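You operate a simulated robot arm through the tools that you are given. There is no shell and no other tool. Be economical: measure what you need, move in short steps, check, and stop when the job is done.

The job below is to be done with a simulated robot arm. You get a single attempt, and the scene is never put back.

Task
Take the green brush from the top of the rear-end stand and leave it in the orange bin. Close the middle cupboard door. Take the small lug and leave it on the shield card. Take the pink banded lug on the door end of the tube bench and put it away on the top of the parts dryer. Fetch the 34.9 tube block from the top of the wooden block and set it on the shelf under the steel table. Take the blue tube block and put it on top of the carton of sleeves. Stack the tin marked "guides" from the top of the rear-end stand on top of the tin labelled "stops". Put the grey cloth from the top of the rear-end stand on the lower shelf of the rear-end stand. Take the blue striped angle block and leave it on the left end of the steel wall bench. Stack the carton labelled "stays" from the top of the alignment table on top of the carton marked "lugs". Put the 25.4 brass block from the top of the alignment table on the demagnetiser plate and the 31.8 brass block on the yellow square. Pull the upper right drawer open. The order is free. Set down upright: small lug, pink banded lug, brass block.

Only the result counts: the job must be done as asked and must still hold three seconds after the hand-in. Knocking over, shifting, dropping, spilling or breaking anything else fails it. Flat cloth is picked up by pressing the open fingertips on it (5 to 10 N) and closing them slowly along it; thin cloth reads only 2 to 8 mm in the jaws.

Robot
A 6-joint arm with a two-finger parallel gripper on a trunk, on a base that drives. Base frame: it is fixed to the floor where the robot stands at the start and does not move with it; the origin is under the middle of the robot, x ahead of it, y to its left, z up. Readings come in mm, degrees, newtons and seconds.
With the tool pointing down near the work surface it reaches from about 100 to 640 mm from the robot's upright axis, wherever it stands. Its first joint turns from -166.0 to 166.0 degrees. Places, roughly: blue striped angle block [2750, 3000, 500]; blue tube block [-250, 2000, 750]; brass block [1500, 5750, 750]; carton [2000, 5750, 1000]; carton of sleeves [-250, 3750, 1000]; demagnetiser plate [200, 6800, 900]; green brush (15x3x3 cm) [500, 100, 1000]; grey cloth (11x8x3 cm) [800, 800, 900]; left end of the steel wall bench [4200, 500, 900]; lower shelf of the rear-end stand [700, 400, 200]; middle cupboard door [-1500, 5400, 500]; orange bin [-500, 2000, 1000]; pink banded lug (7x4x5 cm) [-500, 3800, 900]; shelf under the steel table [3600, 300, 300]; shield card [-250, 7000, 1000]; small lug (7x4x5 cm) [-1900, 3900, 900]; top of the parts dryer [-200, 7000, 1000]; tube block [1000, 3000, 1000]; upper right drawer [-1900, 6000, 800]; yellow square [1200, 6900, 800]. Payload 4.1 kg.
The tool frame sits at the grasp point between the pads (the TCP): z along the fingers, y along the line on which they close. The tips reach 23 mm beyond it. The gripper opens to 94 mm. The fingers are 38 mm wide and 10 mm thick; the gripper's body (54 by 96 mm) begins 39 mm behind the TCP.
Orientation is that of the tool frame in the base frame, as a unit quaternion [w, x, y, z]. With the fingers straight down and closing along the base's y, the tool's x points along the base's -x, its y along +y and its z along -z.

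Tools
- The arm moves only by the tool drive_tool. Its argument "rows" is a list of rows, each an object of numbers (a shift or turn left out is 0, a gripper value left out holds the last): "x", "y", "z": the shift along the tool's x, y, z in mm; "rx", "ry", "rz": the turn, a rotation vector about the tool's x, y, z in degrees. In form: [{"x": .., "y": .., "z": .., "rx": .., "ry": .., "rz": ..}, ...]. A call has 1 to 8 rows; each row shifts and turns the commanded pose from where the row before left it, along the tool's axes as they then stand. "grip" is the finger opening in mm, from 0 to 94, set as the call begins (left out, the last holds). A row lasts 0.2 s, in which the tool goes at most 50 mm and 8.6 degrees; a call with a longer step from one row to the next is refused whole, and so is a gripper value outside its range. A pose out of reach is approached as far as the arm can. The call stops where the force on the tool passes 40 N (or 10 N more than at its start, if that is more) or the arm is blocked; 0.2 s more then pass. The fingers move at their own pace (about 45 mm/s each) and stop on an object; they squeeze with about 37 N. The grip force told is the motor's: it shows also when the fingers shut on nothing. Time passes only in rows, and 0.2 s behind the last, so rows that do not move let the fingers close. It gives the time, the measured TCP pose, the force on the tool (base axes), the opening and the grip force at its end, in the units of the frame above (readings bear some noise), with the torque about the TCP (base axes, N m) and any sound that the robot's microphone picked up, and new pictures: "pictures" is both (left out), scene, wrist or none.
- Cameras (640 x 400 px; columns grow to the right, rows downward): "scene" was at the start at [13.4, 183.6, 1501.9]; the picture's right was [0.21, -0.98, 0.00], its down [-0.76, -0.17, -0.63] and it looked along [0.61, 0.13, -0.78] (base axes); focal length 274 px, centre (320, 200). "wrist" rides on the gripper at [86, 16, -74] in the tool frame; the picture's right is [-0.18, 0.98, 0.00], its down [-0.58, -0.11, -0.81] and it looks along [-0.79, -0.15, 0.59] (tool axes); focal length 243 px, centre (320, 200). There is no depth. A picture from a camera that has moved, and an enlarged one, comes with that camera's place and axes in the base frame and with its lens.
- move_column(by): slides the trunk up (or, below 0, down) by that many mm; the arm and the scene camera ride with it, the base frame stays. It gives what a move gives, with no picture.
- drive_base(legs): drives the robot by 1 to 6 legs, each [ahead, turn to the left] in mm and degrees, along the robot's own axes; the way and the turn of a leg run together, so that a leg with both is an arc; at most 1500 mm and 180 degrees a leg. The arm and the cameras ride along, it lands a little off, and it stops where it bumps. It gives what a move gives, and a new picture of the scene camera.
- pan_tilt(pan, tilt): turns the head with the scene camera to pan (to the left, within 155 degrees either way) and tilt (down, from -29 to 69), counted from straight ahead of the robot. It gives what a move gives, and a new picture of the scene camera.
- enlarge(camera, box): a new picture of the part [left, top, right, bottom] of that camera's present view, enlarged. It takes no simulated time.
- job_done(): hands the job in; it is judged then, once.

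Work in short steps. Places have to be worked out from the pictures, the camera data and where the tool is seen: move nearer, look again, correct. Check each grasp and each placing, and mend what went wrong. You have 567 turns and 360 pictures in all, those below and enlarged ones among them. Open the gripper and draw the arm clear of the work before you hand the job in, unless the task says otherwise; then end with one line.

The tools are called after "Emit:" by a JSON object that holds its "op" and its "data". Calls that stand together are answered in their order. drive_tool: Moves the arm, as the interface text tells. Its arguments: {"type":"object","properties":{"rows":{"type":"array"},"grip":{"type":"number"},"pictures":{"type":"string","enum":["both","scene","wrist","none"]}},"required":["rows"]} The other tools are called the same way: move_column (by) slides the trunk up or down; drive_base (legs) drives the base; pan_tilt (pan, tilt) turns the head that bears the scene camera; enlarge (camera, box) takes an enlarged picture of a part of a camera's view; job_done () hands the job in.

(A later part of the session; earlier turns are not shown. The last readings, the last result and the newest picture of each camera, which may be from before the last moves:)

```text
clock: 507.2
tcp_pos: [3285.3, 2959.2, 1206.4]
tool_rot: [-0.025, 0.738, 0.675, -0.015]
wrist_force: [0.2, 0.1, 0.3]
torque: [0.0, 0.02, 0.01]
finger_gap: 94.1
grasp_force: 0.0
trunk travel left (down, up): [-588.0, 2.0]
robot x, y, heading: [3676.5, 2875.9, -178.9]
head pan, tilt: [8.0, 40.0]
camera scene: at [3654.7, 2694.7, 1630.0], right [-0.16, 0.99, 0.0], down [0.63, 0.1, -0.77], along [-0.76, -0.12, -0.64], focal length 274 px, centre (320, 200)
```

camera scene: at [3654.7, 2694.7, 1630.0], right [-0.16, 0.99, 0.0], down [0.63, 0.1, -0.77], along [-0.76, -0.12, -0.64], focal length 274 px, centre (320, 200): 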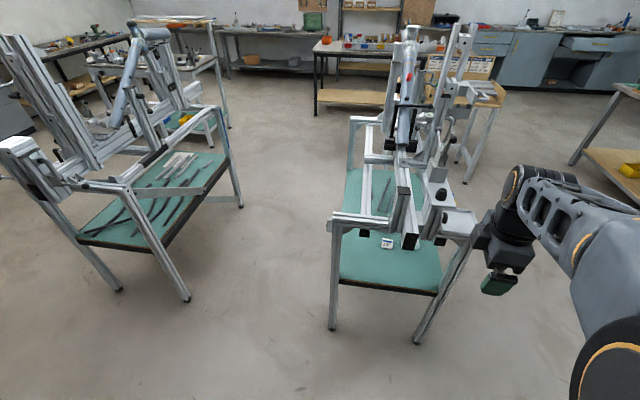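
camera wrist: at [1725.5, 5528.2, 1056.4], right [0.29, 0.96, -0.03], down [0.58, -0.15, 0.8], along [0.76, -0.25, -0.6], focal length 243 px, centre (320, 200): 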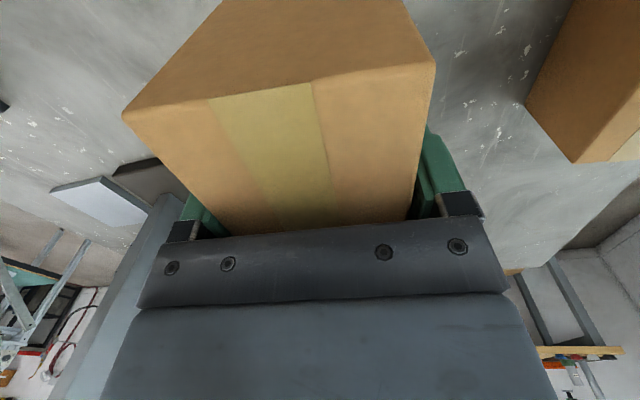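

Jig unchanged. Now lower the column here (free space) and look at the shelf from lower.

Emit:
{"op": "enlarge", "data": {"camera": "scene", "box": [320, 190, 480, 300]}}

Emit:
{"op": "move_column", "data": {"by": -400}}

Emit:
{"op": "pan_tilt", "data": {"pan": 10, "tilt": 30}}

Emit:
{"op": "enlarge", "data": {"camera": "scene", "box": [300, 120, 500, 245]}}

```text
3.64 times, centred on (400, 245) of scene
camera zoom: at [3654.7, 2694.7, 1630.0], right [-0.16, 0.99, 0.0], down [0.63, 0.1, -0.77], along [-0.76, -0.12, -0.64], focal length 996 px, centre (29, 36)
```

zoom: 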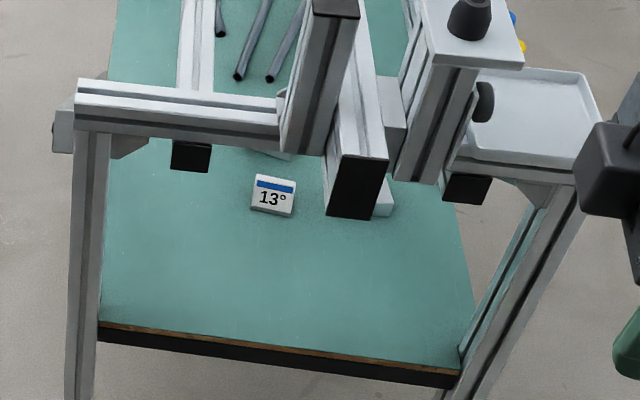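

```text
clock: 511.0
tcp_pos: [3285.6, 2959.9, 806.5]
tool_rot: [-0.026, 0.737, 0.675, -0.015]
wrist_force: [-1.0, -0.1, -0.6]
torque: [0.01, 0.01, -0.02]
finger_gap: 94.0
grasp_force: 0.0
trunk travel left (down, up): [-188.0, 402.0]
robot x, y, heading: [3675.6, 2872.6, -178.9]
head pan, tilt: [8.0, 40.0]
```

```text
clock: 511.7
tcp_pos: [3285.9, 2959.2, 806.1]
tool_rot: [-0.026, 0.738, 0.674, -0.015]
wrist_force: [0.4, -0.4, -0.5]
torque: [0.0, 0.01, 0.06]
finger_gap: 94.1
grasp_force: 0.1
trunk travel left (down, up): [-188.0, 402.0]
robot x, y, heading: [3678.7, 2872.9, -178.8]
head pan, tilt: [10.0, 30.0]
camera scene: at [3649.0, 2690.7, 1245.3], right [-0.19, 0.98, 0.0], down [0.49, 0.1, -0.87], along [-0.85, -0.17, -0.5], focal length 274 px, centre (320, 200)
```

scene: 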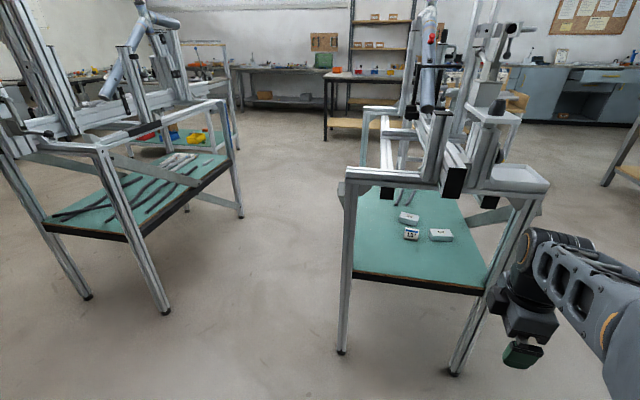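

```text
3.20 times, centred on (400, 182) of scene
camera zoom: at [3649.0, 2690.7, 1245.3], right [-0.19, 0.98, 0.0], down [0.49, 0.1, -0.87], along [-0.85, -0.17, -0.5], focal length 876 px, centre (64, 256)
```

zoom: 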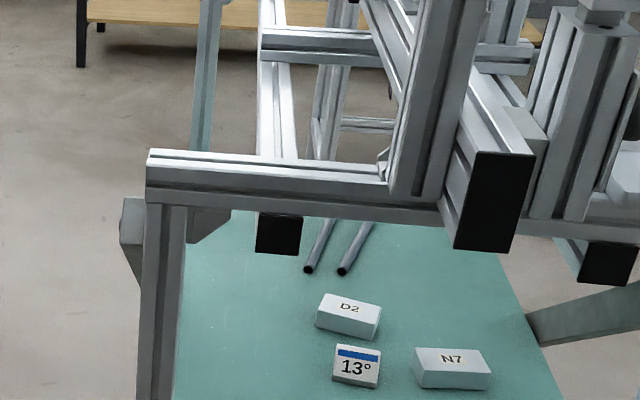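

Target is the "13°" block with the blue stripe at ≈(2692,2884), shelf z≈545. I'll reach in low from the east with the tool pitched forward, camera on top. First re-orient in free space.

Emit:
{"op": "drive_tool", "data": {"rows": [{"y": -45}, {"y": -45}, {"rz": -8.5}, {"rz": -8.5}, {"rz": -8.5}, {"rz": -8.5}, {"rz": -8.5}, {"rz": -8.5}], "pictures": "none"}}

Emit:
{"op": "drive_tool", "data": {"rows": [{"rz": -8.5}, {"rz": -8.5}, {"rz": -8.5}, {"rz": -8.5}, {"rz": -8.5}, {"ry": 8.5}, {"ry": 8.5}, {"ry": 8.5}], "pictures": "none"}}

Emit:
{"op": "drive_tool", "data": {"rows": [{"ry": 8.5}, {"ry": 8.5}, {"ry": 7.5}], "pictures": "scene"}}

```text
clock: 513.5
tcp_pos: [3195.9, 2968.5, 812.0]
tool_rot: [-0.031, 0.374, 0.927, -0.003]
wrist_force: [-0.2, 0.0, -0.1]
torque: [-0.01, -0.01, -0.01]
finger_gap: 94.0
grasp_force: 0.1
trunk travel left (down, up): [-188.0, 402.0]
robot x, y, heading: [3674.8, 2872.3, -178.9]
head pan, tilt: [10.0, 30.0]
```

```text
clock: 515.3
tcp_pos: [3192.1, 2846.6, 802.9]
tool_rot: [-0.25, 0.01, 0.968, 0.011]
wrist_force: [0.0, -0.1, -1.2]
torque: [-0.01, -0.01, 0.0]
finger_gap: 94.0
grasp_force: 0.0
out of reach, approached as far as the arm can: row 3, 4, 5, 6
trunk travel left (down, up): [-188.0, 402.0]
robot x, y, heading: [3672.9, 2872.2, -178.9]
head pan, tilt: [10.0, 30.0]
```

```text
clock: 516.1
tcp_pos: [3192.7, 2847.3, 802.3]
tool_rot: [-0.434, 0.01, 0.901, 0.015]
wrist_force: [-0.1, -0.8, -0.2]
torque: [-0.02, 0.04, -0.01]
finger_gap: 94.0
grasp_force: 0.0
trunk travel left (down, up): [-188.0, 402.0]
robot x, y, heading: [3675.1, 2873.5, -178.8]
head pan, tilt: [10.0, 30.0]
camera scene: at [3649.0, 2690.7, 1245.3], right [-0.19, 0.98, 0.0], down [0.49, 0.1, -0.87], along [-0.85, -0.17, -0.5], focal length 274 px, centre (320, 200)
```

scene: 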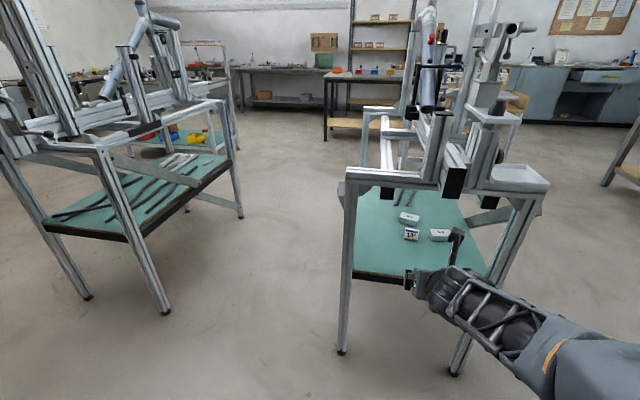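

Orientation achieved (≈39° below horizontal, camera on top). Lower the column and advance toward the shelf opening.

Emit:
{"op": "move_column", "data": {"by": -180}}

Emit:
{"op": "drive_base", "data": {"legs": [[290, -1.1]]}}

Emit:
{"op": "enlarge", "data": {"camera": "wrist", "box": [0, 0, 640, 400]}}

```text
clock: 518.1
tcp_pos: [3192.1, 2846.4, 622.0]
tool_rot: [-0.434, 0.01, 0.901, 0.016]
wrist_force: [-0.5, 0.3, -0.3]
torque: [-0.02, 0.0, 0.03]
finger_gap: 94.0
grasp_force: 0.0
trunk travel left (down, up): [-8.0, 582.0]
robot x, y, heading: [3673.1, 2872.5, -179.0]
head pan, tilt: [10.0, 30.0]
```

```text
clock: 520.1
tcp_pos: [2900.8, 2851.6, 622.9]
tool_rot: [-0.433, 0.018, 0.901, 0.02]
wrist_force: [-0.3, -0.1, -0.3]
torque: [0.01, 0.01, -0.02]
finger_gap: 94.1
grasp_force: 0.1
trunk travel left (down, up): [-8.0, 582.0]
robot x, y, heading: [3387.1, 2867.5, -179.8]
head pan, tilt: [10.0, 30.0]
camera scene: at [3354.7, 2688.0, 1065.3], right [-0.18, 0.98, 0.0], down [0.49, 0.09, -0.87], along [-0.85, -0.15, -0.5], focal length 274 px, centre (320, 200)
```

scene: 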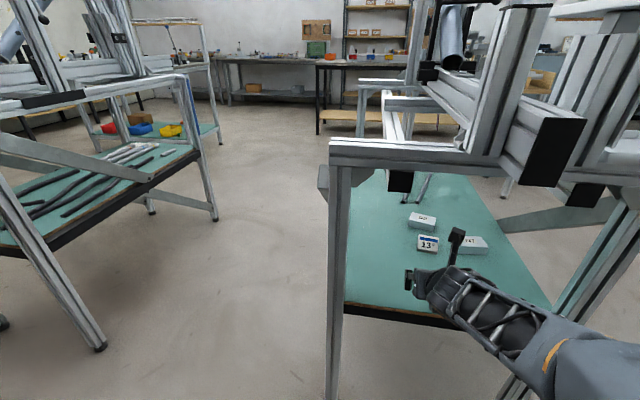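

```text
1.00 times, centred on (320, 200) of wrist
camera zoom: at [2904.9, 2865.4, 736.7], right [0.16, 0.98, -0.12], down [0.99, -0.16, 0.05], along [0.03, -0.13, -0.99], focal length 243 px, centre (320, 200)
```

zoom: 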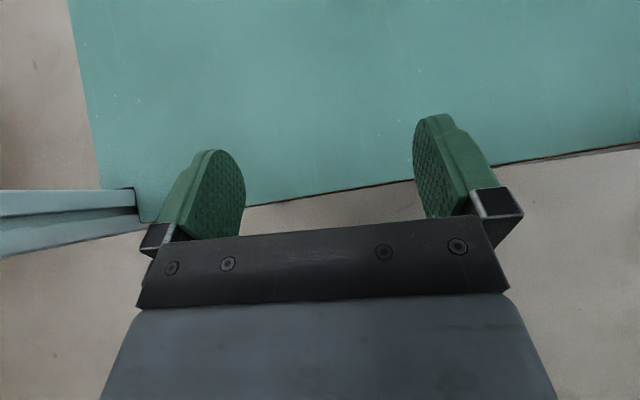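

Block at ≈(2686,2885). Shift y +34 and advance 140.

Emit:
{"op": "drive_tool", "data": {"rows": [{"y": 17}, {"y": 17}], "pictures": "none"}}

Emit:
{"op": "drive_base", "data": {"legs": [[140, 0]]}}

Emit:
{"op": "enlarge", "data": {"camera": "wrist", "box": [0, 0, 640, 400]}}

```text
clock: 520.7
tcp_pos: [2901.5, 2885.9, 623.3]
tool_rot: [-0.433, 0.018, 0.901, 0.02]
wrist_force: [0.2, -0.1, 0.3]
torque: [-0.01, 0.0, 0.01]
finger_gap: 94.2
grasp_force: 0.0
trunk travel left (down, up): [-8.0, 582.0]
robot x, y, heading: [3385.5, 2871.4, -179.8]
head pan, tilt: [10.0, 30.0]
```

```text
clock: 522.1
tcp_pos: [2761.0, 2883.5, 623.3]
tool_rot: [-0.433, 0.017, 0.901, 0.02]
wrist_force: [0.2, 0.2, 0.0]
torque: [0.0, 0.0, -0.01]
finger_gap: 94.1
grasp_force: 0.1
trunk travel left (down, up): [-8.0, 582.0]
robot x, y, heading: [3241.8, 2872.6, -179.5]
head pan, tilt: [10.0, 30.0]
camera scene: at [3213.5, 2687.3, 1065.3], right [-0.18, 0.98, 0.0], down [0.49, 0.09, -0.87], along [-0.85, -0.16, -0.5], focal length 274 px, centre (320, 200)
```

scene: 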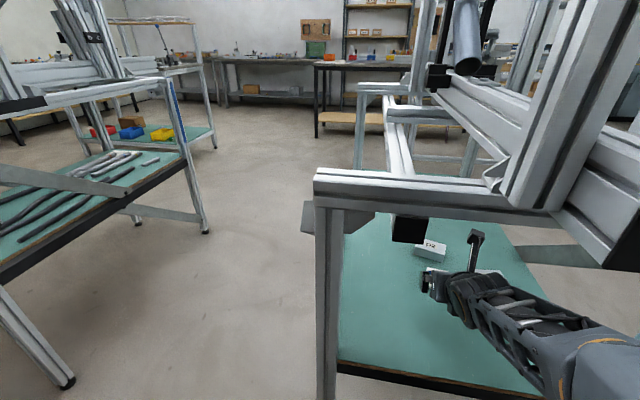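

```text
1.00 times, centred on (320, 200) of wrist
camera zoom: at [2764.6, 2896.7, 737.9], right [0.16, 0.98, -0.12], down [0.99, -0.16, 0.05], along [0.03, -0.13, -0.99], focal length 243 px, centre (320, 200)
```

zoom: 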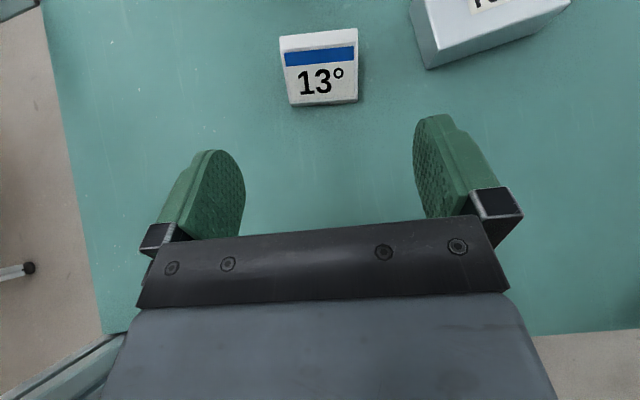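

Clear top view: block 52 wide, centre ≈(2679,2891). Move in and down with the arm.

Emit:
{"op": "drive_tool", "data": {"rows": [{"x": 4, "y": 3, "z": 29}, {"x": 4, "y": 3, "z": 29}, {"x": 3, "y": 1, "z": 24}], "pictures": "wrist"}}

```text
clock: 522.9
tcp_pos: [2707.8, 2893.3, 592.2]
tool_rot: [-0.432, 0.017, 0.902, 0.02]
wrist_force: [0.2, 0.5, -0.1]
torque: [-0.03, -0.03, 0.01]
finger_gap: 93.9
grasp_force: 0.0
out of reach, approached as far as the arm can: row 2, 3
trunk travel left (down, up): [-8.0, 582.0]
robot x, y, heading: [3242.5, 2869.8, -179.4]
head pan, tilt: [10.0, 30.0]
camera wrist: at [2711.9, 2906.6, 707.5], right [0.16, 0.98, -0.12], down [0.99, -0.16, 0.05], along [0.03, -0.13, -0.99], focal length 243 px, centre (320, 200)
```

wrist: 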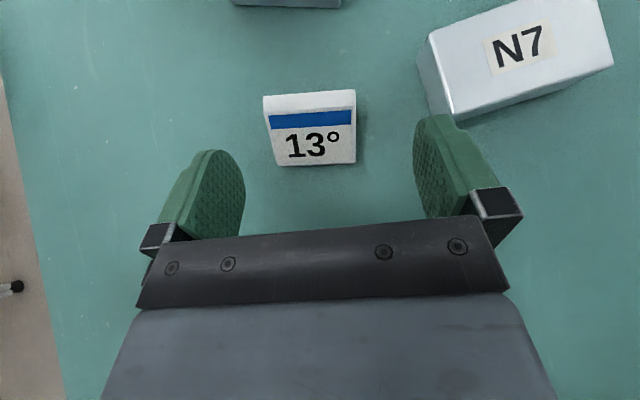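

Close: use the base for the last 25 mm and reduce the opening to keep off N7.

Emit:
{"op": "drive_tool", "data": {"rows": [{"y": -2}, {}], "grip": 76, "pictures": "none"}}

Emit:
{"op": "drive_base", "data": {"legs": [[25, 0]]}}

Emit:
{"op": "drive_tool", "data": {"rows": [{"x": -6, "z": 5}, {"x": -3, "z": 2}, {"x": -3, "z": 2}], "pictures": "wrist"}}

```text
clock: 523.5
tcp_pos: [2707.7, 2892.1, 594.1]
tool_rot: [-0.433, 0.017, 0.901, 0.02]
wrist_force: [0.0, -0.7, 0.0]
torque: [0.02, -0.01, -0.02]
finger_gap: 75.9
grasp_force: 0.2
trunk travel left (down, up): [-8.0, 582.0]
robot x, y, heading: [3241.1, 2869.9, -179.8]
head pan, tilt: [10.0, 30.0]
```

```text
clock: 524.3
tcp_pos: [2682.9, 2890.9, 593.6]
tool_rot: [-0.432, 0.017, 0.901, 0.019]
wrist_force: [-0.2, -0.6, -0.4]
torque: [-0.01, 0.0, 0.0]
finger_gap: 75.9
grasp_force: 0.0
trunk travel left (down, up): [-8.0, 582.0]
robot x, y, heading: [3215.6, 2868.8, -179.5]
head pan, tilt: [10.0, 30.0]
camera scene: at [3188.2, 2687.2, 1065.3], right [-0.18, 0.98, 0.0], down [0.49, 0.09, -0.87], along [-0.85, -0.16, -0.5], focal length 274 px, centre (320, 200)
```

scene: 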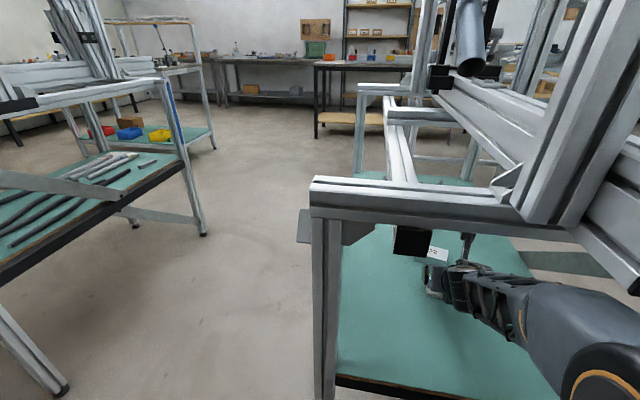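

```text
clock: 525.1
tcp_pos: [2684.6, 2890.0, 583.6]
tool_rot: [-0.432, 0.016, 0.901, 0.019]
wrist_force: [-0.4, 0.5, 0.4]
torque: [0.03, -0.04, 0.01]
finger_gap: 76.0
grasp_force: 0.0
out of reach, approached as far as the arm can: row 1
trunk travel left (down, up): [-8.0, 582.0]
robot x, y, heading: [3220.4, 2868.2, -179.7]
head pan, tilt: [10.0, 30.0]
camera wrist: at [2687.8, 2904.9, 697.8], right [0.16, 0.98, -0.12], down [0.99, -0.16, 0.05], along [0.03, -0.13, -0.99], focal length 243 px, centre (320, 200)
```

wrist: 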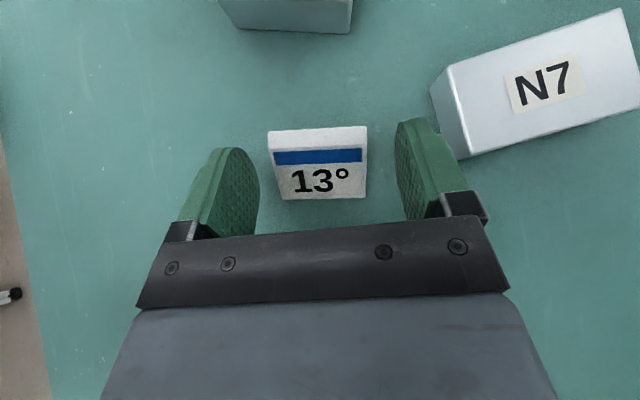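

Continue down gently until near the shelf.

Emit:
{"op": "drive_tool", "data": {"rows": [{"x": -3, "z": 2}, {"x": -3, "z": 2}, {"x": -3, "z": 2}], "pictures": "none"}}

```text
clock: 525.9
tcp_pos: [2683.2, 2890.7, 570.9]
tool_rot: [-0.433, 0.017, 0.901, 0.02]
wrist_force: [0.3, 0.0, 0.4]
torque: [-0.02, -0.01, -0.03]
finger_gap: 76.1
grasp_force: 0.0
trunk travel left (down, up): [-8.0, 582.0]
robot x, y, heading: [3216.3, 2867.6, -179.8]
head pan, tilt: [10.0, 30.0]
```

Emit:
{"op": "drive_tool", "data": {"rows": [{"x": -3, "z": 2}, {"x": -3, "z": 2}, {"x": -3, "z": 2}], "pictures": "wrist"}}

```text
clock: 526.7
tcp_pos: [2685.7, 2889.3, 561.9]
tool_rot: [-0.432, 0.017, 0.901, 0.022]
wrist_force: [-0.3, 0.5, -0.1]
torque: [0.0, -0.03, 0.04]
finger_gap: 76.2
grasp_force: 0.0
trunk travel left (down, up): [-8.0, 582.0]
robot x, y, heading: [3216.4, 2866.9, -179.9]
head pan, tilt: [10.0, 30.0]
camera wrist: at [2688.8, 2903.2, 676.8], right [0.17, 0.98, -0.12], down [0.99, -0.16, 0.05], along [0.03, -0.13, -0.99], focal length 243 px, centre (320, 200)
```

wrist: 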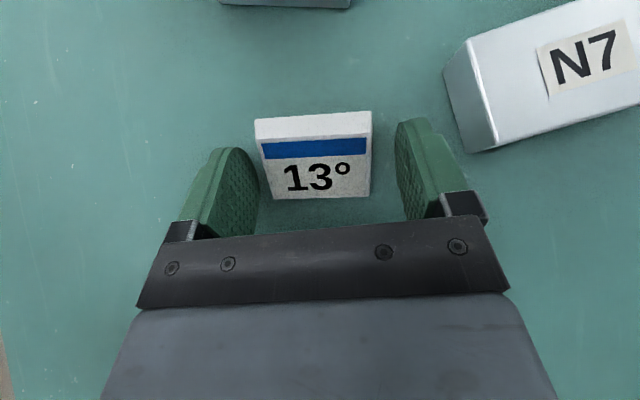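

Fingers now straddle the block deep enough; close.

Emit:
{"op": "drive_tool", "data": {"rows": [{}, {}, {}, {}], "grip": 0, "pictures": "wrist"}}

Emit:
{"op": "drive_tool", "data": {"rows": [{"x": 12, "z": -10}, {"x": 16, "z": -12}, {"x": 16, "z": -12}], "pictures": "wrist"}}

```text
clock: 527.7
tcp_pos: [2685.1, 2890.0, 562.0]
tool_rot: [-0.433, 0.018, 0.901, 0.022]
wrist_force: [0.5, 0.6, 0.6]
torque: [-0.02, 0.04, -0.01]
finger_gap: 55.1
grasp_force: 37.7
trunk travel left (down, up): [-8.0, 582.0]
robot x, y, heading: [3215.7, 2867.7, -179.7]
head pan, tilt: [10.0, 30.0]
camera wrist: at [2688.7, 2903.2, 676.8], right [0.17, 0.98, -0.12], down [0.99, -0.16, 0.05], along [0.03, -0.13, -0.99], focal length 243 px, centre (320, 200)
```

wrist: 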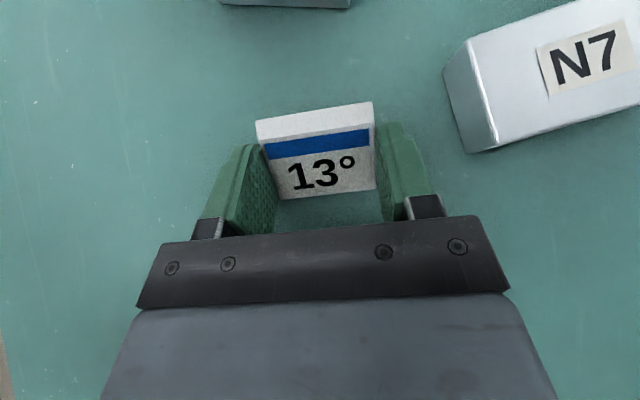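

```text
clock: 528.5
tcp_pos: [2685.5, 2893.5, 594.4]
tool_rot: [-0.435, 0.019, 0.9, 0.024]
wrist_force: [-0.1, -1.2, 0.1]
torque: [-0.01, 0.0, 0.0]
finger_gap: 55.0
grasp_force: 36.8
out of reach, approached as far as the arm can: row 2, 3
trunk travel left (down, up): [-8.0, 582.0]
robot x, y, heading: [3221.2, 2868.4, -179.6]
head pan, tilt: [10.0, 30.0]
camera wrist: at [2689.7, 2906.2, 709.3], right [0.17, 0.98, -0.12], down [0.99, -0.16, 0.04], along [0.02, -0.12, -0.99], focal length 243 px, centre (320, 200)
```

wrist: 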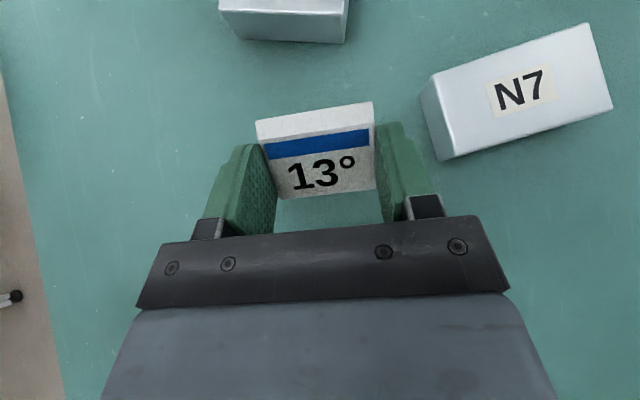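

Held and lifted. Back straight out of the stand.

Emit:
{"op": "drive_base", "data": {"legs": [[-420, 0]]}}

Emit:
{"op": "move_column", "data": {"by": 400}}

Emit:
{"op": "pan_tilt", "data": {"pan": 80, "tilt": 20}}

```text
clock: 531.1
tcp_pos: [3107.9, 2891.8, 594.6]
tool_rot: [-0.435, 0.015, 0.9, 0.023]
wrist_force: [-0.6, 0.0, -0.3]
torque: [0.03, 0.0, 0.01]
finger_gap: 55.0
grasp_force: 37.4
trunk travel left (down, up): [-8.0, 582.0]
robot x, y, heading: [3639.2, 2876.9, -179.0]
head pan, tilt: [10.0, 30.0]
camera scene: at [3612.7, 2691.5, 1065.3], right [-0.19, 0.98, 0.0], down [0.49, 0.09, -0.87], along [-0.85, -0.16, -0.5], focal length 274 px, centre (320, 200)
```

scene: 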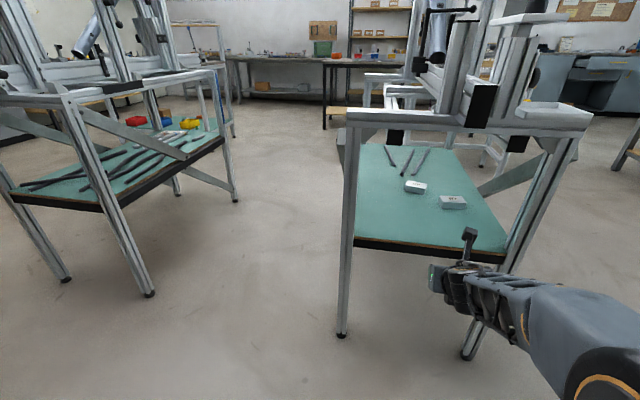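

```text
clock: 534.9
tcp_pos: [3107.8, 2893.1, 994.5]
tool_rot: [-0.434, 0.015, 0.9, 0.022]
wrist_force: [-0.2, 0.3, -0.7]
torque: [-0.01, 0.0, 0.01]
finger_gap: 54.6
grasp_force: 37.1
trunk travel left (down, up): [-408.0, 182.0]
robot x, y, heading: [3641.2, 2874.1, -178.7]
head pan, tilt: [10.0, 30.0]
```

```text
clock: 536.3
tcp_pos: [3107.8, 2892.8, 994.8]
tool_rot: [-0.434, 0.014, 0.9, 0.022]
wrist_force: [0.0, 0.1, -0.8]
torque: [-0.01, 0.0, -0.01]
finger_gap: 54.8
grasp_force: 37.2
trunk travel left (down, up): [-408.0, 182.0]
robot x, y, heading: [3640.3, 2872.6, -179.0]
head pan, tilt: [80.0, 20.0]
camera scene: at [3686.7, 2616.6, 1481.4], right [-0.99, 0.16, 0.0], down [0.05, 0.34, -0.94], along [-0.15, -0.93, -0.34], focal length 274 px, centre (320, 200)
```

scene: 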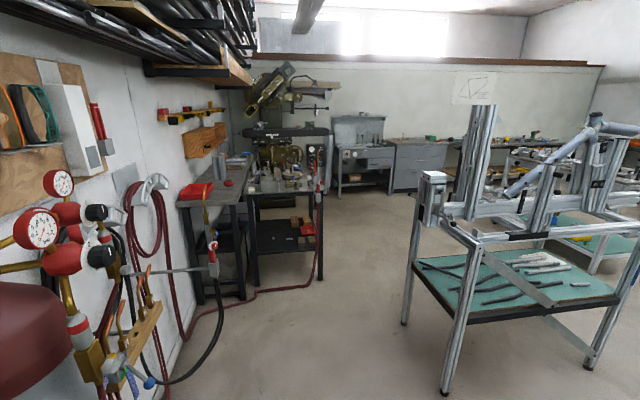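

Enlarge the south-east corner.

Emit:
{"op": "enlarge", "data": {"camera": "scene", "box": [160, 110, 400, 310]}}

```text
2.00 times, centred on (280, 210) of scene
camera zoom: at [3686.7, 2616.6, 1481.4], right [-0.99, 0.16, 0.0], down [0.05, 0.34, -0.94], along [-0.15, -0.93, -0.34], focal length 548 px, centre (400, 180)
```

zoom: 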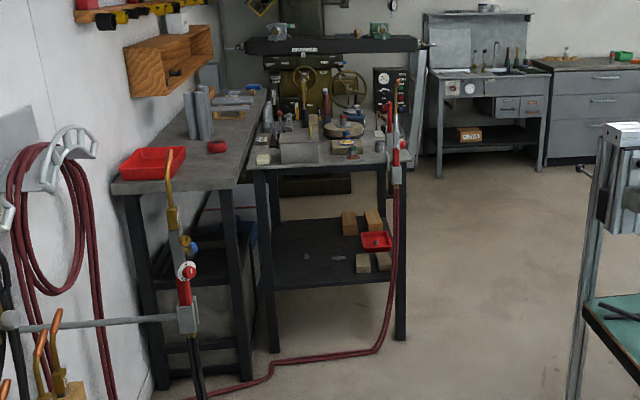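

Layout: steel wall bench's left (north) end ≈ x 3930–4300, y<970; steel table x 3383–3915, y<800; torch rack near x≥3860,y≈2000. Raise the column a bit and drive down the x≈3450 corridor.

Emit:
{"op": "move_column", "data": {"by": 100}}

Emit:
{"op": "drive_base", "data": {"legs": [[0, 80], [1150, 0]]}}

Emit:
{"op": "pan_tilt", "data": {"pan": 30, "tilt": 35}}

```text
clock: 537.6
tcp_pos: [3106.8, 2892.4, 1094.5]
tool_rot: [-0.434, 0.014, 0.9, 0.022]
wrist_force: [-0.4, -0.3, -0.4]
torque: [0.03, 0.0, 0.03]
finger_gap: 54.8
grasp_force: 36.8
trunk travel left (down, up): [-508.0, 82.0]
robot x, y, heading: [3638.8, 2874.0, -179.2]
head pan, tilt: [80.0, 20.0]
```

```text
clock: 547.0
tcp_pos: [3344.6, 1216.7, 1095.6]
tool_rot: [-0.348, -0.567, 0.7, -0.262]
wrist_force: [0.7, 0.0, -1.2]
torque: [0.0, 0.03, 0.01]
finger_gap: 54.9
grasp_force: 37.2
trunk travel left (down, up): [-508.0, 82.0]
robot x, y, heading: [3460.9, 1739.9, -99.1]
head pan, tilt: [80.0, 20.0]
camera scene: at [3719.1, 1739.2, 1581.4], right [-0.33, -0.94, 0.0], down [-0.32, 0.11, -0.94], along [0.89, -0.31, -0.34], focal length 274 px, centre (320, 200)
```

scene: 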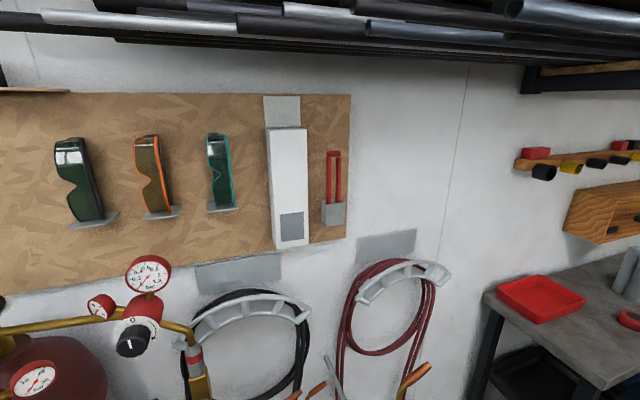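

```text
clock: 548.1
tcp_pos: [3344.8, 1217.8, 1094.6]
tool_rot: [-0.348, -0.566, 0.7, -0.261]
wrist_force: [-0.1, -0.5, -0.9]
torque: [0.0, 0.01, 0.02]
finger_gap: 54.9
grasp_force: 37.0
trunk travel left (down, up): [-508.0, 82.0]
robot x, y, heading: [3459.1, 1737.2, -99.4]
head pan, tilt: [30.0, 35.0]
camera scene: at [3662.4, 1687.7, 1557.5], right [-0.94, -0.35, 0.0], down [-0.2, 0.54, -0.82], along [0.29, -0.77, -0.57], focal length 274 px, centre (320, 200)
```

scene: 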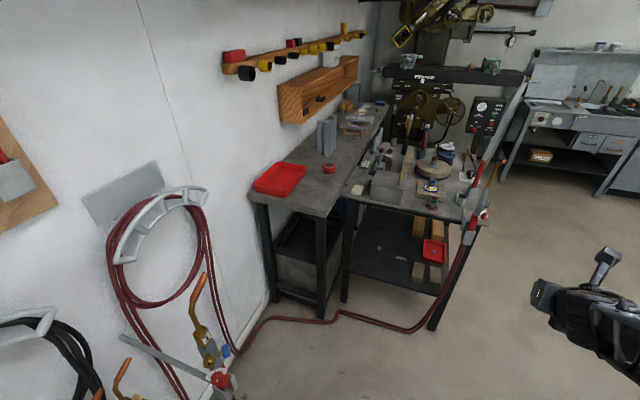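

Bench north end at y≈885, x 3911–4292; free front corner area ≈(3985,800). Drive to face it diagonally.

Emit:
{"op": "drive_base", "data": {"legs": [[0, 22], [430, 0], [0, 27]]}}

Emit:
{"op": "pan_tilt", "data": {"pan": 0, "tilt": 45}}

```text
clock: 553.3
tcp_pos: [3871.4, 888.3, 1094.1]
tool_rot: [0.208, 0.806, -0.403, 0.382]
wrist_force: [-0.1, 0.4, -0.4]
torque: [0.01, -0.02, 0.03]
finger_gap: 54.9
grasp_force: 36.8
trunk travel left (down, up): [-508.0, 82.0]
robot x, y, heading: [3553.5, 1311.9, -50.4]
head pan, tilt: [30.0, 35.0]
camera scene: at [3724.6, 1437.0, 1557.5], right [-0.35, -0.94, 0.0], down [-0.54, 0.2, -0.82], along [0.77, -0.28, -0.57], focal length 274 px, centre (320, 200)
```

scene: 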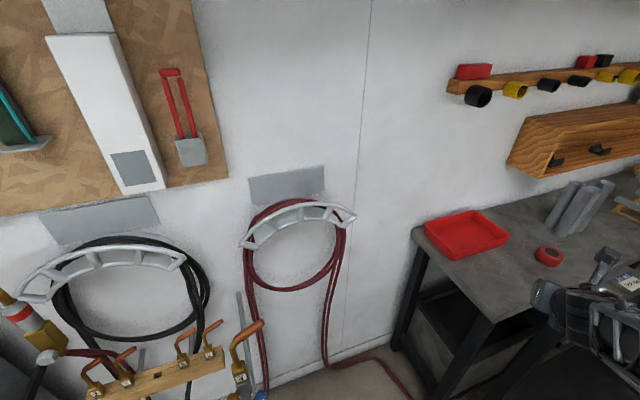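

```text
clock: 554.2
tcp_pos: [3871.4, 887.4, 1094.6]
tool_rot: [0.207, 0.806, -0.402, 0.382]
wrist_force: [0.1, -0.4, -0.5]
torque: [0.02, 0.06, 0.05]
finger_gap: 55.0
grasp_force: 37.2
trunk travel left (down, up): [-508.0, 82.0]
robot x, y, heading: [3550.4, 1316.7, -50.5]
head pan, tilt: [0.0, 45.0]
camera scene: at [3693.9, 1404.9, 1542.7], right [-0.77, -0.64, 0.0], down [-0.45, 0.54, -0.71], along [0.45, -0.54, -0.71], focal length 274 px, centre (320, 200)
```

scene: 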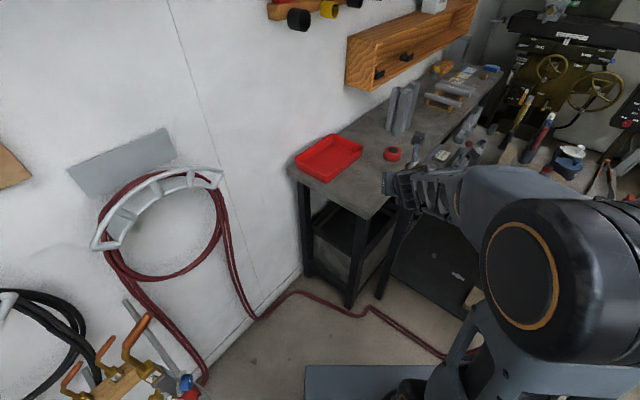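

Free spot ≈(4030,770) on the left end. Advance the base 130, then fine-move.

Emit:
{"op": "drive_base", "data": {"legs": [[130, 0]]}}

Emit:
{"op": "drive_tool", "data": {"rows": [{"x": 19, "z": 24, "y": -24}, {"x": 19, "z": 24, "y": -24}, {"x": -31.3, "z": 25}, {"x": -31.3, "z": 25}], "pictures": "both"}}

```text
clock: 555.5
tcp_pos: [3953.8, 788.3, 1094.3]
tool_rot: [0.207, 0.806, -0.4, 0.383]
wrist_force: [0.4, -0.4, -1.5]
torque: [0.0, 0.01, -0.02]
finger_gap: 55.0
grasp_force: 37.0
trunk travel left (down, up): [-508.0, 82.0]
robot x, y, heading: [3636.0, 1214.2, -50.2]
head pan, tilt: [0.0, 45.0]
camera scene: at [3775.6, 1306.6, 1542.7], right [-0.77, -0.64, 0.0], down [-0.45, 0.54, -0.71], along [0.45, -0.54, -0.71], focal length 274 px, centre (320, 200)
```

scene: 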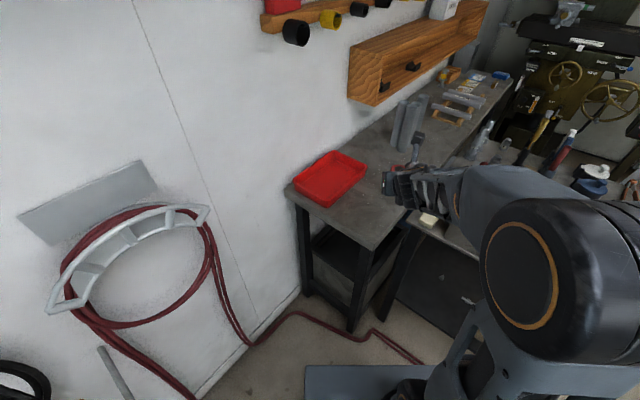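

```text
clock: 556.5
tcp_pos: [4029.2, 766.1, 1011.4]
tool_rot: [0.207, 0.806, -0.402, 0.382]
wrist_force: [0.8, 0.0, -0.1]
torque: [0.0, 0.01, -0.03]
finger_gap: 55.0
grasp_force: 37.5
trunk travel left (down, up): [-508.0, 82.0]
robot x, y, heading: [3635.2, 1215.5, -49.9]
head pan, tilt: [0.0, 45.0]
camera scene: at [3775.5, 1306.8, 1542.7], right [-0.77, -0.64, 0.0], down [-0.45, 0.54, -0.71], along [0.45, -0.54, -0.71], focal length 274 px, centre (320, 200)
camera wrist: at [4014.7, 763.2, 1126.6], right [-0.86, -0.49, -0.12], down [-0.5, 0.87, 0.04], along [0.08, 0.1, -0.99], focal length 243 px, centre (320, 200)
```

scene: 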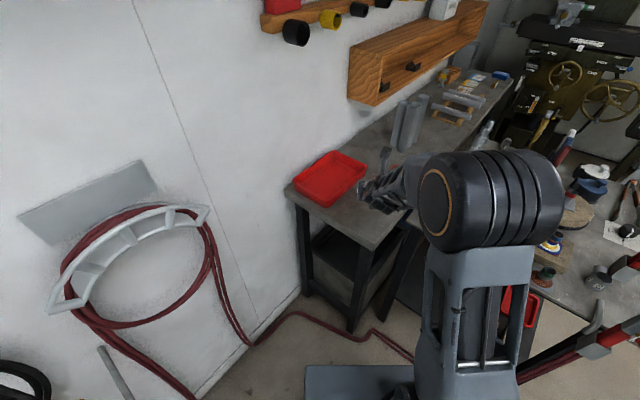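
wrist: 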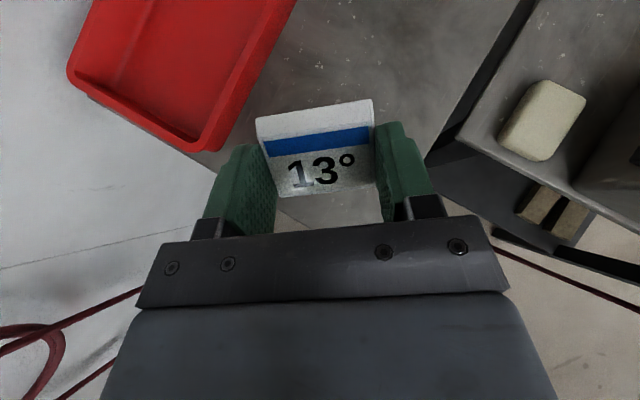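

Spot is clear of the tray. Lower to contact.

Emit:
{"op": "drive_tool", "data": {"rows": [{"x": -31.3, "z": 25}, {"x": -19, "z": 15}, {"x": -8, "z": 6}, {"x": -4, "z": 3.2}, {"x": -4, "z": 3.2}, {"x": -4, "z": 3.2}, {"x": -4, "z": 3.2}], "pictures": "none"}}

```text
clock: 558.1
tcp_pos: [4025.5, 765.4, 918.5]
tool_rot: [0.208, 0.806, -0.402, 0.382]
wrist_force: [1.4, -0.2, -1.6]
torque: [0.01, 0.01, 0.01]
finger_gap: 54.7
grasp_force: 37.4
trunk travel left (down, up): [-508.0, 82.0]
robot x, y, heading: [3634.2, 1215.8, -50.2]
head pan, tilt: [0.0, 45.0]
```

Emit:
{"op": "drive_tool", "data": {"rows": [{"x": -3, "z": 2.4}, {"x": -3, "z": 2.4}, {"x": -3, "z": 2.4}, {"x": -3, "z": 2.4}, {"x": -3, "z": 2.4}, {"x": -3, "z": 2.4}, {"x": -3, "z": 2.4}, {"x": -3, "z": 2.4}], "pictures": "wrist"}}

```text
clock: 559.9
tcp_pos: [4027.3, 766.6, 893.0]
tool_rot: [0.212, 0.803, -0.404, 0.382]
wrist_force: [-3.5, 0.5, 16.7]
torque: [0.37, -0.17, 0.07]
finger_gap: 54.7
grasp_force: 36.8
out of reach, approached as far as the arm can: row 7
trunk travel left (down, up): [-508.0, 82.0]
robot x, y, heading: [3636.4, 1218.3, -50.1]
head pan, tilt: [0.0, 45.0]
camera wrist: at [4014.0, 763.6, 1007.0], right [-0.87, -0.48, -0.11], down [-0.49, 0.87, 0.04], along [0.08, 0.09, -0.99], focal length 243 px, centre (320, 200)
```

wrist: 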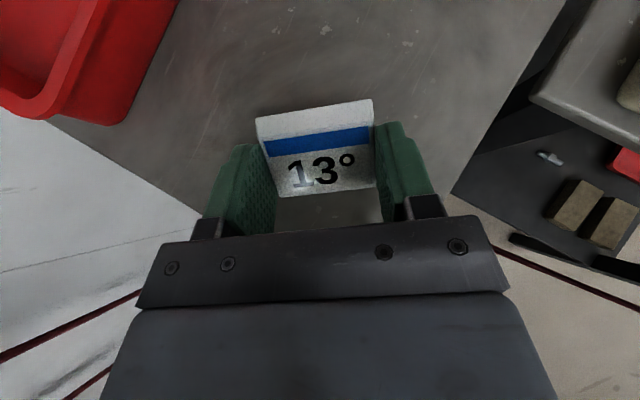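

Contact, but it is near the bench's end edge. Lift 15 mm, move the base in 50 mm, and set down again.

Emit:
{"op": "drive_tool", "data": {"rows": [{"x": 12, "z": -9.5}, {"x": 6, "z": -5}], "pictures": "none"}}

Emit:
{"op": "drive_base", "data": {"legs": [[50, 0]]}}

Emit:
{"op": "drive_tool", "data": {"rows": [{"x": -6, "z": 5}, {"x": -3, "z": 2.4}, {"x": -3, "z": 2.4}, {"x": -3, "z": 2.4}, {"x": -3, "z": 2.4}, {"x": -3, "z": 2.4}, {"x": -3, "z": 2.4}], "pictures": "wrist"}}

```text
clock: 560.5
tcp_pos: [4027.9, 767.6, 910.7]
tool_rot: [0.209, 0.806, -0.402, 0.381]
wrist_force: [-0.1, -0.2, -0.1]
torque: [0.04, 0.02, 0.02]
finger_gap: 54.8
grasp_force: 37.5
trunk travel left (down, up): [-508.0, 82.0]
robot x, y, heading: [3631.1, 1219.8, -50.3]
head pan, tilt: [0.0, 45.0]
```

```text
clock: 561.4
tcp_pos: [4060.2, 728.3, 911.7]
tool_rot: [0.208, 0.806, -0.402, 0.382]
wrist_force: [-0.3, -0.1, -1.1]
torque: [0.02, 0.02, 0.02]
finger_gap: 54.7
grasp_force: 36.6
trunk travel left (down, up): [-508.0, 82.0]
robot x, y, heading: [3666.3, 1180.3, -50.3]
head pan, tilt: [0.0, 45.0]
camera scene: at [3807.3, 1268.6, 1542.7], right [-0.77, -0.64, 0.0], down [-0.45, 0.54, -0.71], along [0.45, -0.54, -0.71], focal length 274 px, centre (320, 200)
```

scene: 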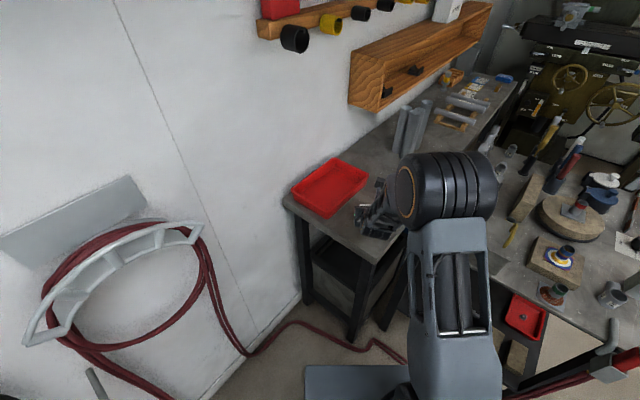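

```text
clock: 563.0
tcp_pos: [4063.2, 724.7, 891.3]
tool_rot: [0.217, 0.799, -0.403, 0.389]
wrist_force: [1.9, -1.7, 12.9]
torque: [0.21, -0.26, -0.09]
finger_gap: 55.1
grasp_force: 37.5
trunk travel left (down, up): [-508.0, 82.0]
robot x, y, heading: [3664.6, 1175.1, -50.0]
head pan, tilt: [0.0, 45.0]
stopped in row 7: the force on the tool passed its limit (the readings are from after the stop); the commanded pose is now the measured one
camera wrist: at [4047.8, 723.8, 1004.5], right [-0.87, -0.48, -0.11], down [-0.49, 0.87, 0.02], along [0.09, 0.07, -0.99], focal length 243 px, centre (320, 200)
```

wrist: 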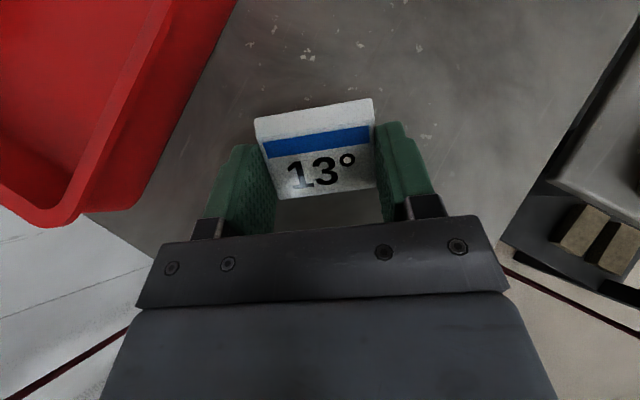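

Now well inside. Release and withdraw.

Emit:
{"op": "drive_tool", "data": {"rows": [{"x": 1.5, "z": -1}, {}, {}], "grip": 74, "pictures": "none"}}

Emit:
{"op": "drive_tool", "data": {"rows": [{"x": 20, "z": -18}, {"x": 25, "z": -30}, {"x": 25, "z": -30}, {"x": 25, "z": -30}], "pictures": "wrist"}}

```text
clock: 563.8
tcp_pos: [4061.4, 724.9, 889.6]
tool_rot: [0.214, 0.801, -0.404, 0.387]
wrist_force: [-10.9, -8.2, 15.4]
torque: [0.02, -0.15, -0.12]
finger_gap: 67.5
grasp_force: 0.0
trunk travel left (down, up): [-508.0, 82.0]
robot x, y, heading: [3665.8, 1176.8, -50.2]
head pan, tilt: [0.0, 45.0]
```

```text
clock: 564.8
tcp_pos: [4052.5, 751.4, 1029.9]
tool_rot: [0.214, 0.802, -0.403, 0.386]
wrist_force: [0.7, 0.1, 0.1]
torque: [0.0, -0.04, 0.02]
finger_gap: 73.9
grasp_force: 0.0
trunk travel left (down, up): [-508.0, 82.0]
robot x, y, heading: [3665.2, 1175.7, -50.3]
head pan, tilt: [0.0, 45.0]
camera wrist: at [4037.6, 749.7, 1144.5], right [-0.87, -0.48, -0.11], down [-0.49, 0.87, 0.03], along [0.08, 0.08, -0.99], focal length 243 px, centre (320, 200)
```

wrist: 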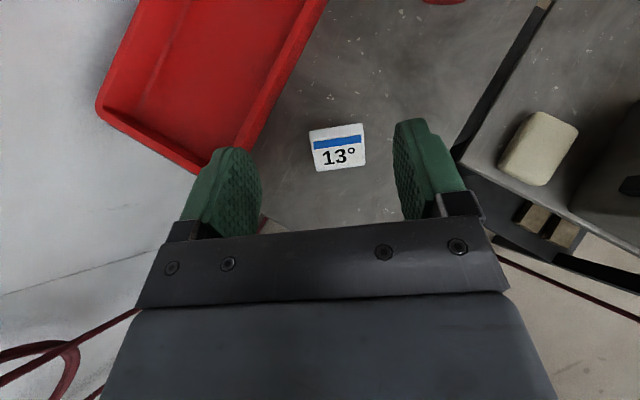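

Angle block placed on the left end. Now retract, and drive west between the stands to the wooden-block trolley's south end.

Emit:
{"op": "drive_tool", "data": {"rows": [{"x": -20, "z": -34}, {"x": -20, "z": -34}, {"x": -20, "z": -34}, {"x": -20, "z": -34}], "pictures": "none"}}

Emit:
{"op": "drive_base", "data": {"legs": [[-250, 0], [0, 171], [950, 0], [0, 59.3], [1450, 0]]}}

```text
clock: 565.8
tcp_pos: [3973.4, 866.6, 1056.3]
tool_rot: [0.215, 0.802, -0.403, 0.384]
wrist_force: [-1.0, 0.1, -0.2]
torque: [0.01, 0.0, -0.03]
finger_gap: 73.7
grasp_force: 0.0
out of reach, approached as far as the arm can: row 4
trunk travel left (down, up): [-508.0, 82.0]
robot x, y, heading: [3667.9, 1179.4, -50.2]
head pan, tilt: [0.0, 45.0]
```

```text
clock: 588.9
tcp_pos: [1090.0, 2157.8, 1054.7]
tool_rot: [-0.44, 0.024, 0.897, 0.031]
wrist_force: [-0.5, 0.0, 0.0]
torque: [-0.02, 0.0, 0.02]
finger_gap: 73.8
grasp_force: 0.1
trunk travel left (down, up): [-508.0, 82.0]
robot x, y, heading: [1523.1, 2195.3, -179.8]
head pan, tilt: [0.0, 45.0]
camera scene: at [1503.8, 2030.6, 1542.7], right [0.0, 1.0, 0.0], down [0.71, 0.0, -0.71], along [-0.71, 0.0, -0.71], focal length 274 px, centre (320, 200)
```

scene: 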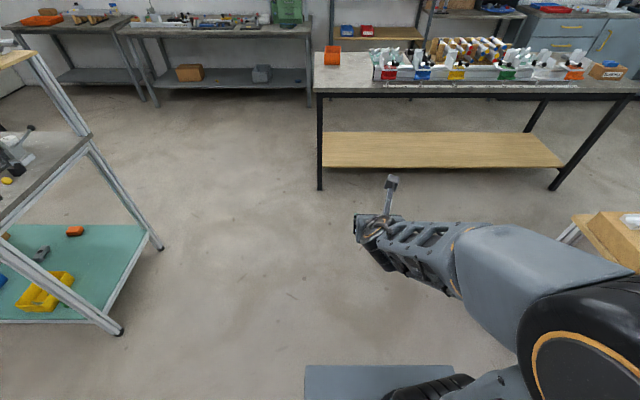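

Continue to x≈1080 and turn north to face the trolley.

Emit:
{"op": "drive_base", "data": {"legs": [[450, 0], [0, -90], [120, 0]]}}

Emit:
{"op": "enlarge", "data": {"camera": "scene", "box": [240, 60, 560, 260]}}

```text
clock: 596.2
tcp_pos: [1030.8, 2752.6, 1055.8]
tool_rot: [-0.291, 0.648, 0.621, 0.331]
wrist_force: [-0.8, 0.7, 0.3]
torque: [0.0, 0.03, 0.02]
finger_gap: 74.0
grasp_force: 0.1
trunk travel left (down, up): [-508.0, 82.0]
robot x, y, heading: [1075.7, 2320.2, 90.8]
head pan, tilt: [0.0, 45.0]
camera scene: at [907.1, 2338.5, 1542.7], right [1.0, 0.01, 0.0], down [0.01, -0.71, -0.71], along [-0.01, 0.71, -0.71], focal length 274 px, centre (320, 200)
```

scene: 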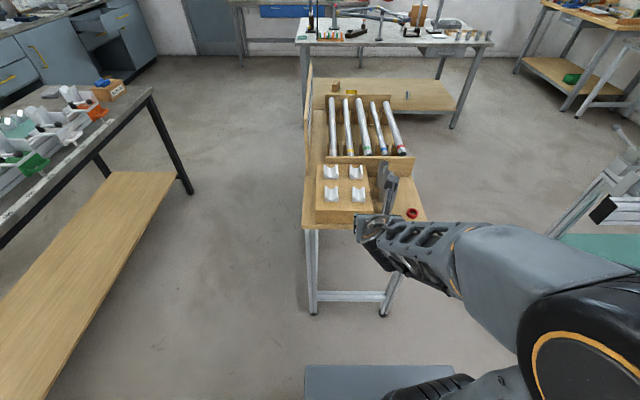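

```text
2.00 times, centred on (400, 160) of scene
camera zoom: at [907.1, 2338.5, 1542.7], right [1.0, 0.01, 0.0], down [0.01, -0.71, -0.71], along [-0.01, 0.71, -0.71], focal length 548 px, centre (160, 280)
```

zoom: 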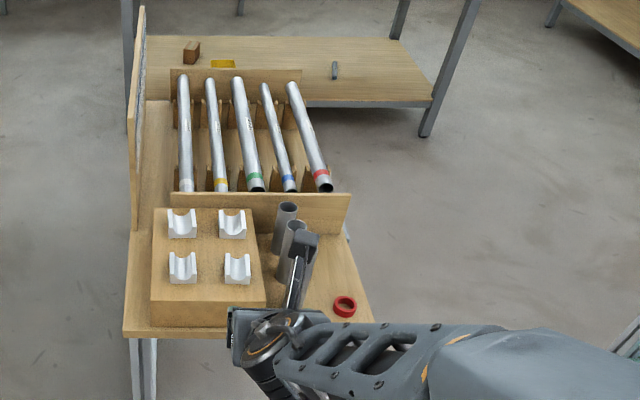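

Emit:
{"op": "enlarge", "data": {"camera": "scene", "box": [310, 155, 390, 235]}}

```text
5.00 times, centred on (350, 195) of scene
camera zoom: at [907.1, 2338.5, 1542.7], right [1.0, 0.01, 0.0], down [0.01, -0.71, -0.71], along [-0.01, 0.71, -0.71], focal length 1369 px, centre (170, 225)
```

zoom: 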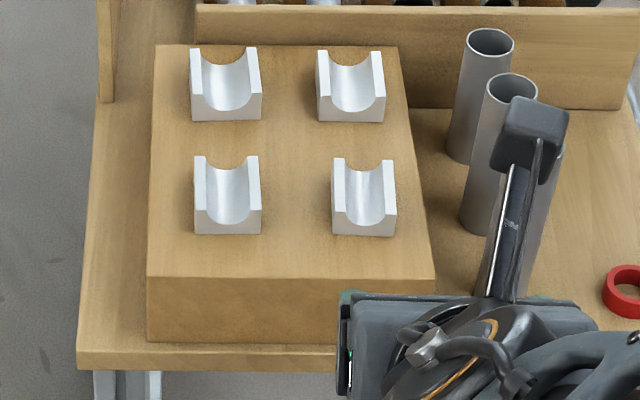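

Four unlabelled-from-here tube blocks. I re-orient the tool down with the wrist camera on the east side to read labels.

Emit:
{"op": "move_column", "data": {"by": 80}}

Emit:
{"op": "drive_tool", "data": {"rows": [{"ry": -8.5}, {"ry": -8.5}, {"ry": -8.5}, {"ry": -8.5}, {"ry": -8.5}, {"ry": -8.5}, {"rz": 8.5}, {"rz": 8.5}], "pictures": "none"}}

Emit:
{"op": "drive_tool", "data": {"rows": [{"rz": 8.5}, {"rz": 8.5}, {"rz": 8.5}, {"rz": 8.5}, {"rz": 8.5}, {"rz": 8.5}, {"rz": 8.5}, {"rz": 8.5}], "pictures": "none"}}

```text
clock: 597.4
tcp_pos: [1031.3, 2753.1, 1135.5]
tool_rot: [-0.291, 0.648, 0.621, 0.331]
wrist_force: [-0.3, -0.1, 0.5]
torque: [0.03, 0.01, -0.01]
finger_gap: 73.8
grasp_force: 0.1
trunk travel left (down, up): [-588.0, 2.0]
robot x, y, heading: [1077.1, 2321.8, 90.5]
head pan, tilt: [0.0, 45.0]
```

```text
clock: 599.2
tcp_pos: [1030.1, 2753.2, 1137.1]
tool_rot: [0.003, 0.822, 0.57, 0.02]
wrist_force: [0.3, -0.2, -0.2]
torque: [0.02, 0.02, 0.0]
finger_gap: 73.7
grasp_force: 0.1
trunk travel left (down, up): [-588.0, 2.0]
robot x, y, heading: [1074.7, 2318.3, 90.7]
head pan, tilt: [0.0, 45.0]
```

```text
clock: 601.0
tcp_pos: [1031.0, 2752.8, 1135.7]
tool_rot: [-0.009, 1.0, 0.012, 0.018]
wrist_force: [-1.4, 0.8, 0.5]
torque: [0.03, 0.0, -0.01]
finger_gap: 74.1
grasp_force: 0.1
trunk travel left (down, up): [-588.0, 2.0]
robot x, y, heading: [1078.4, 2321.5, 90.7]
head pan, tilt: [0.0, 45.0]
```

Emit:
{"op": "drive_tool", "data": {"rows": [{"x": 10, "y": -40, "z": -6}, {"x": 10, "y": -40, "z": -6}, {"x": 10, "y": -40, "z": -6}, {"x": 10, "y": -40, "z": -6}, {"x": 0, "y": -40}], "pictures": "wrist"}}

Emit:
{"op": "enlarge", "data": {"camera": "wrist", "box": [220, 0, 420, 125]}}

```text
clock: 602.2
tcp_pos: [1064.3, 2951.9, 1164.1]
tool_rot: [-0.009, 1.0, 0.014, 0.017]
wrist_force: [-0.6, 0.6, 0.1]
torque: [-0.04, 0.0, 0.0]
finger_gap: 74.0
grasp_force: 0.1
trunk travel left (down, up): [-588.0, 2.0]
robot x, y, heading: [1076.3, 2320.1, 90.7]
head pan, tilt: [0.0, 45.0]
camera wrist: at [1148.1, 2937.9, 1242.0], right [-0.16, -0.99, -0.02], down [-0.61, 0.08, 0.79], along [-0.78, 0.14, -0.62], focal length 243 px, centre (320, 200)
```

wrist: 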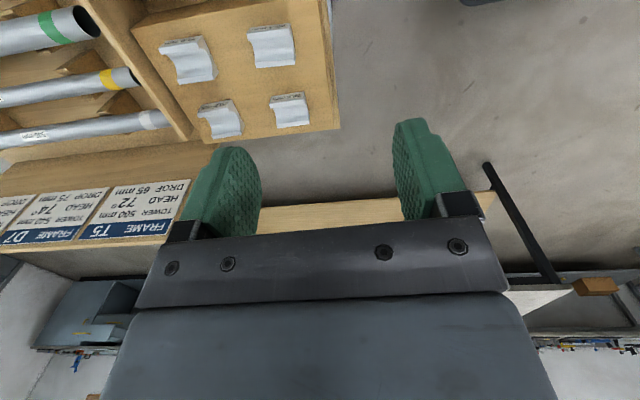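

```text
3.20 times, centred on (320, 62) of wrist
camera zoom: at [1148.1, 2937.9, 1242.0], right [-0.16, -0.99, -0.02], down [-0.61, 0.08, 0.79], along [-0.78, 0.14, -0.62], focal length 776 px, centre (320, 640)
```

zoom: 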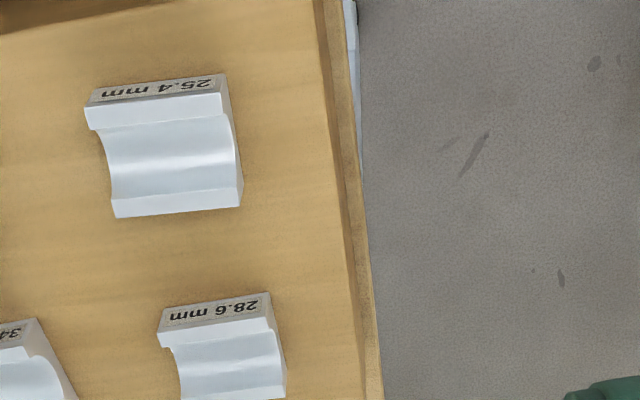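

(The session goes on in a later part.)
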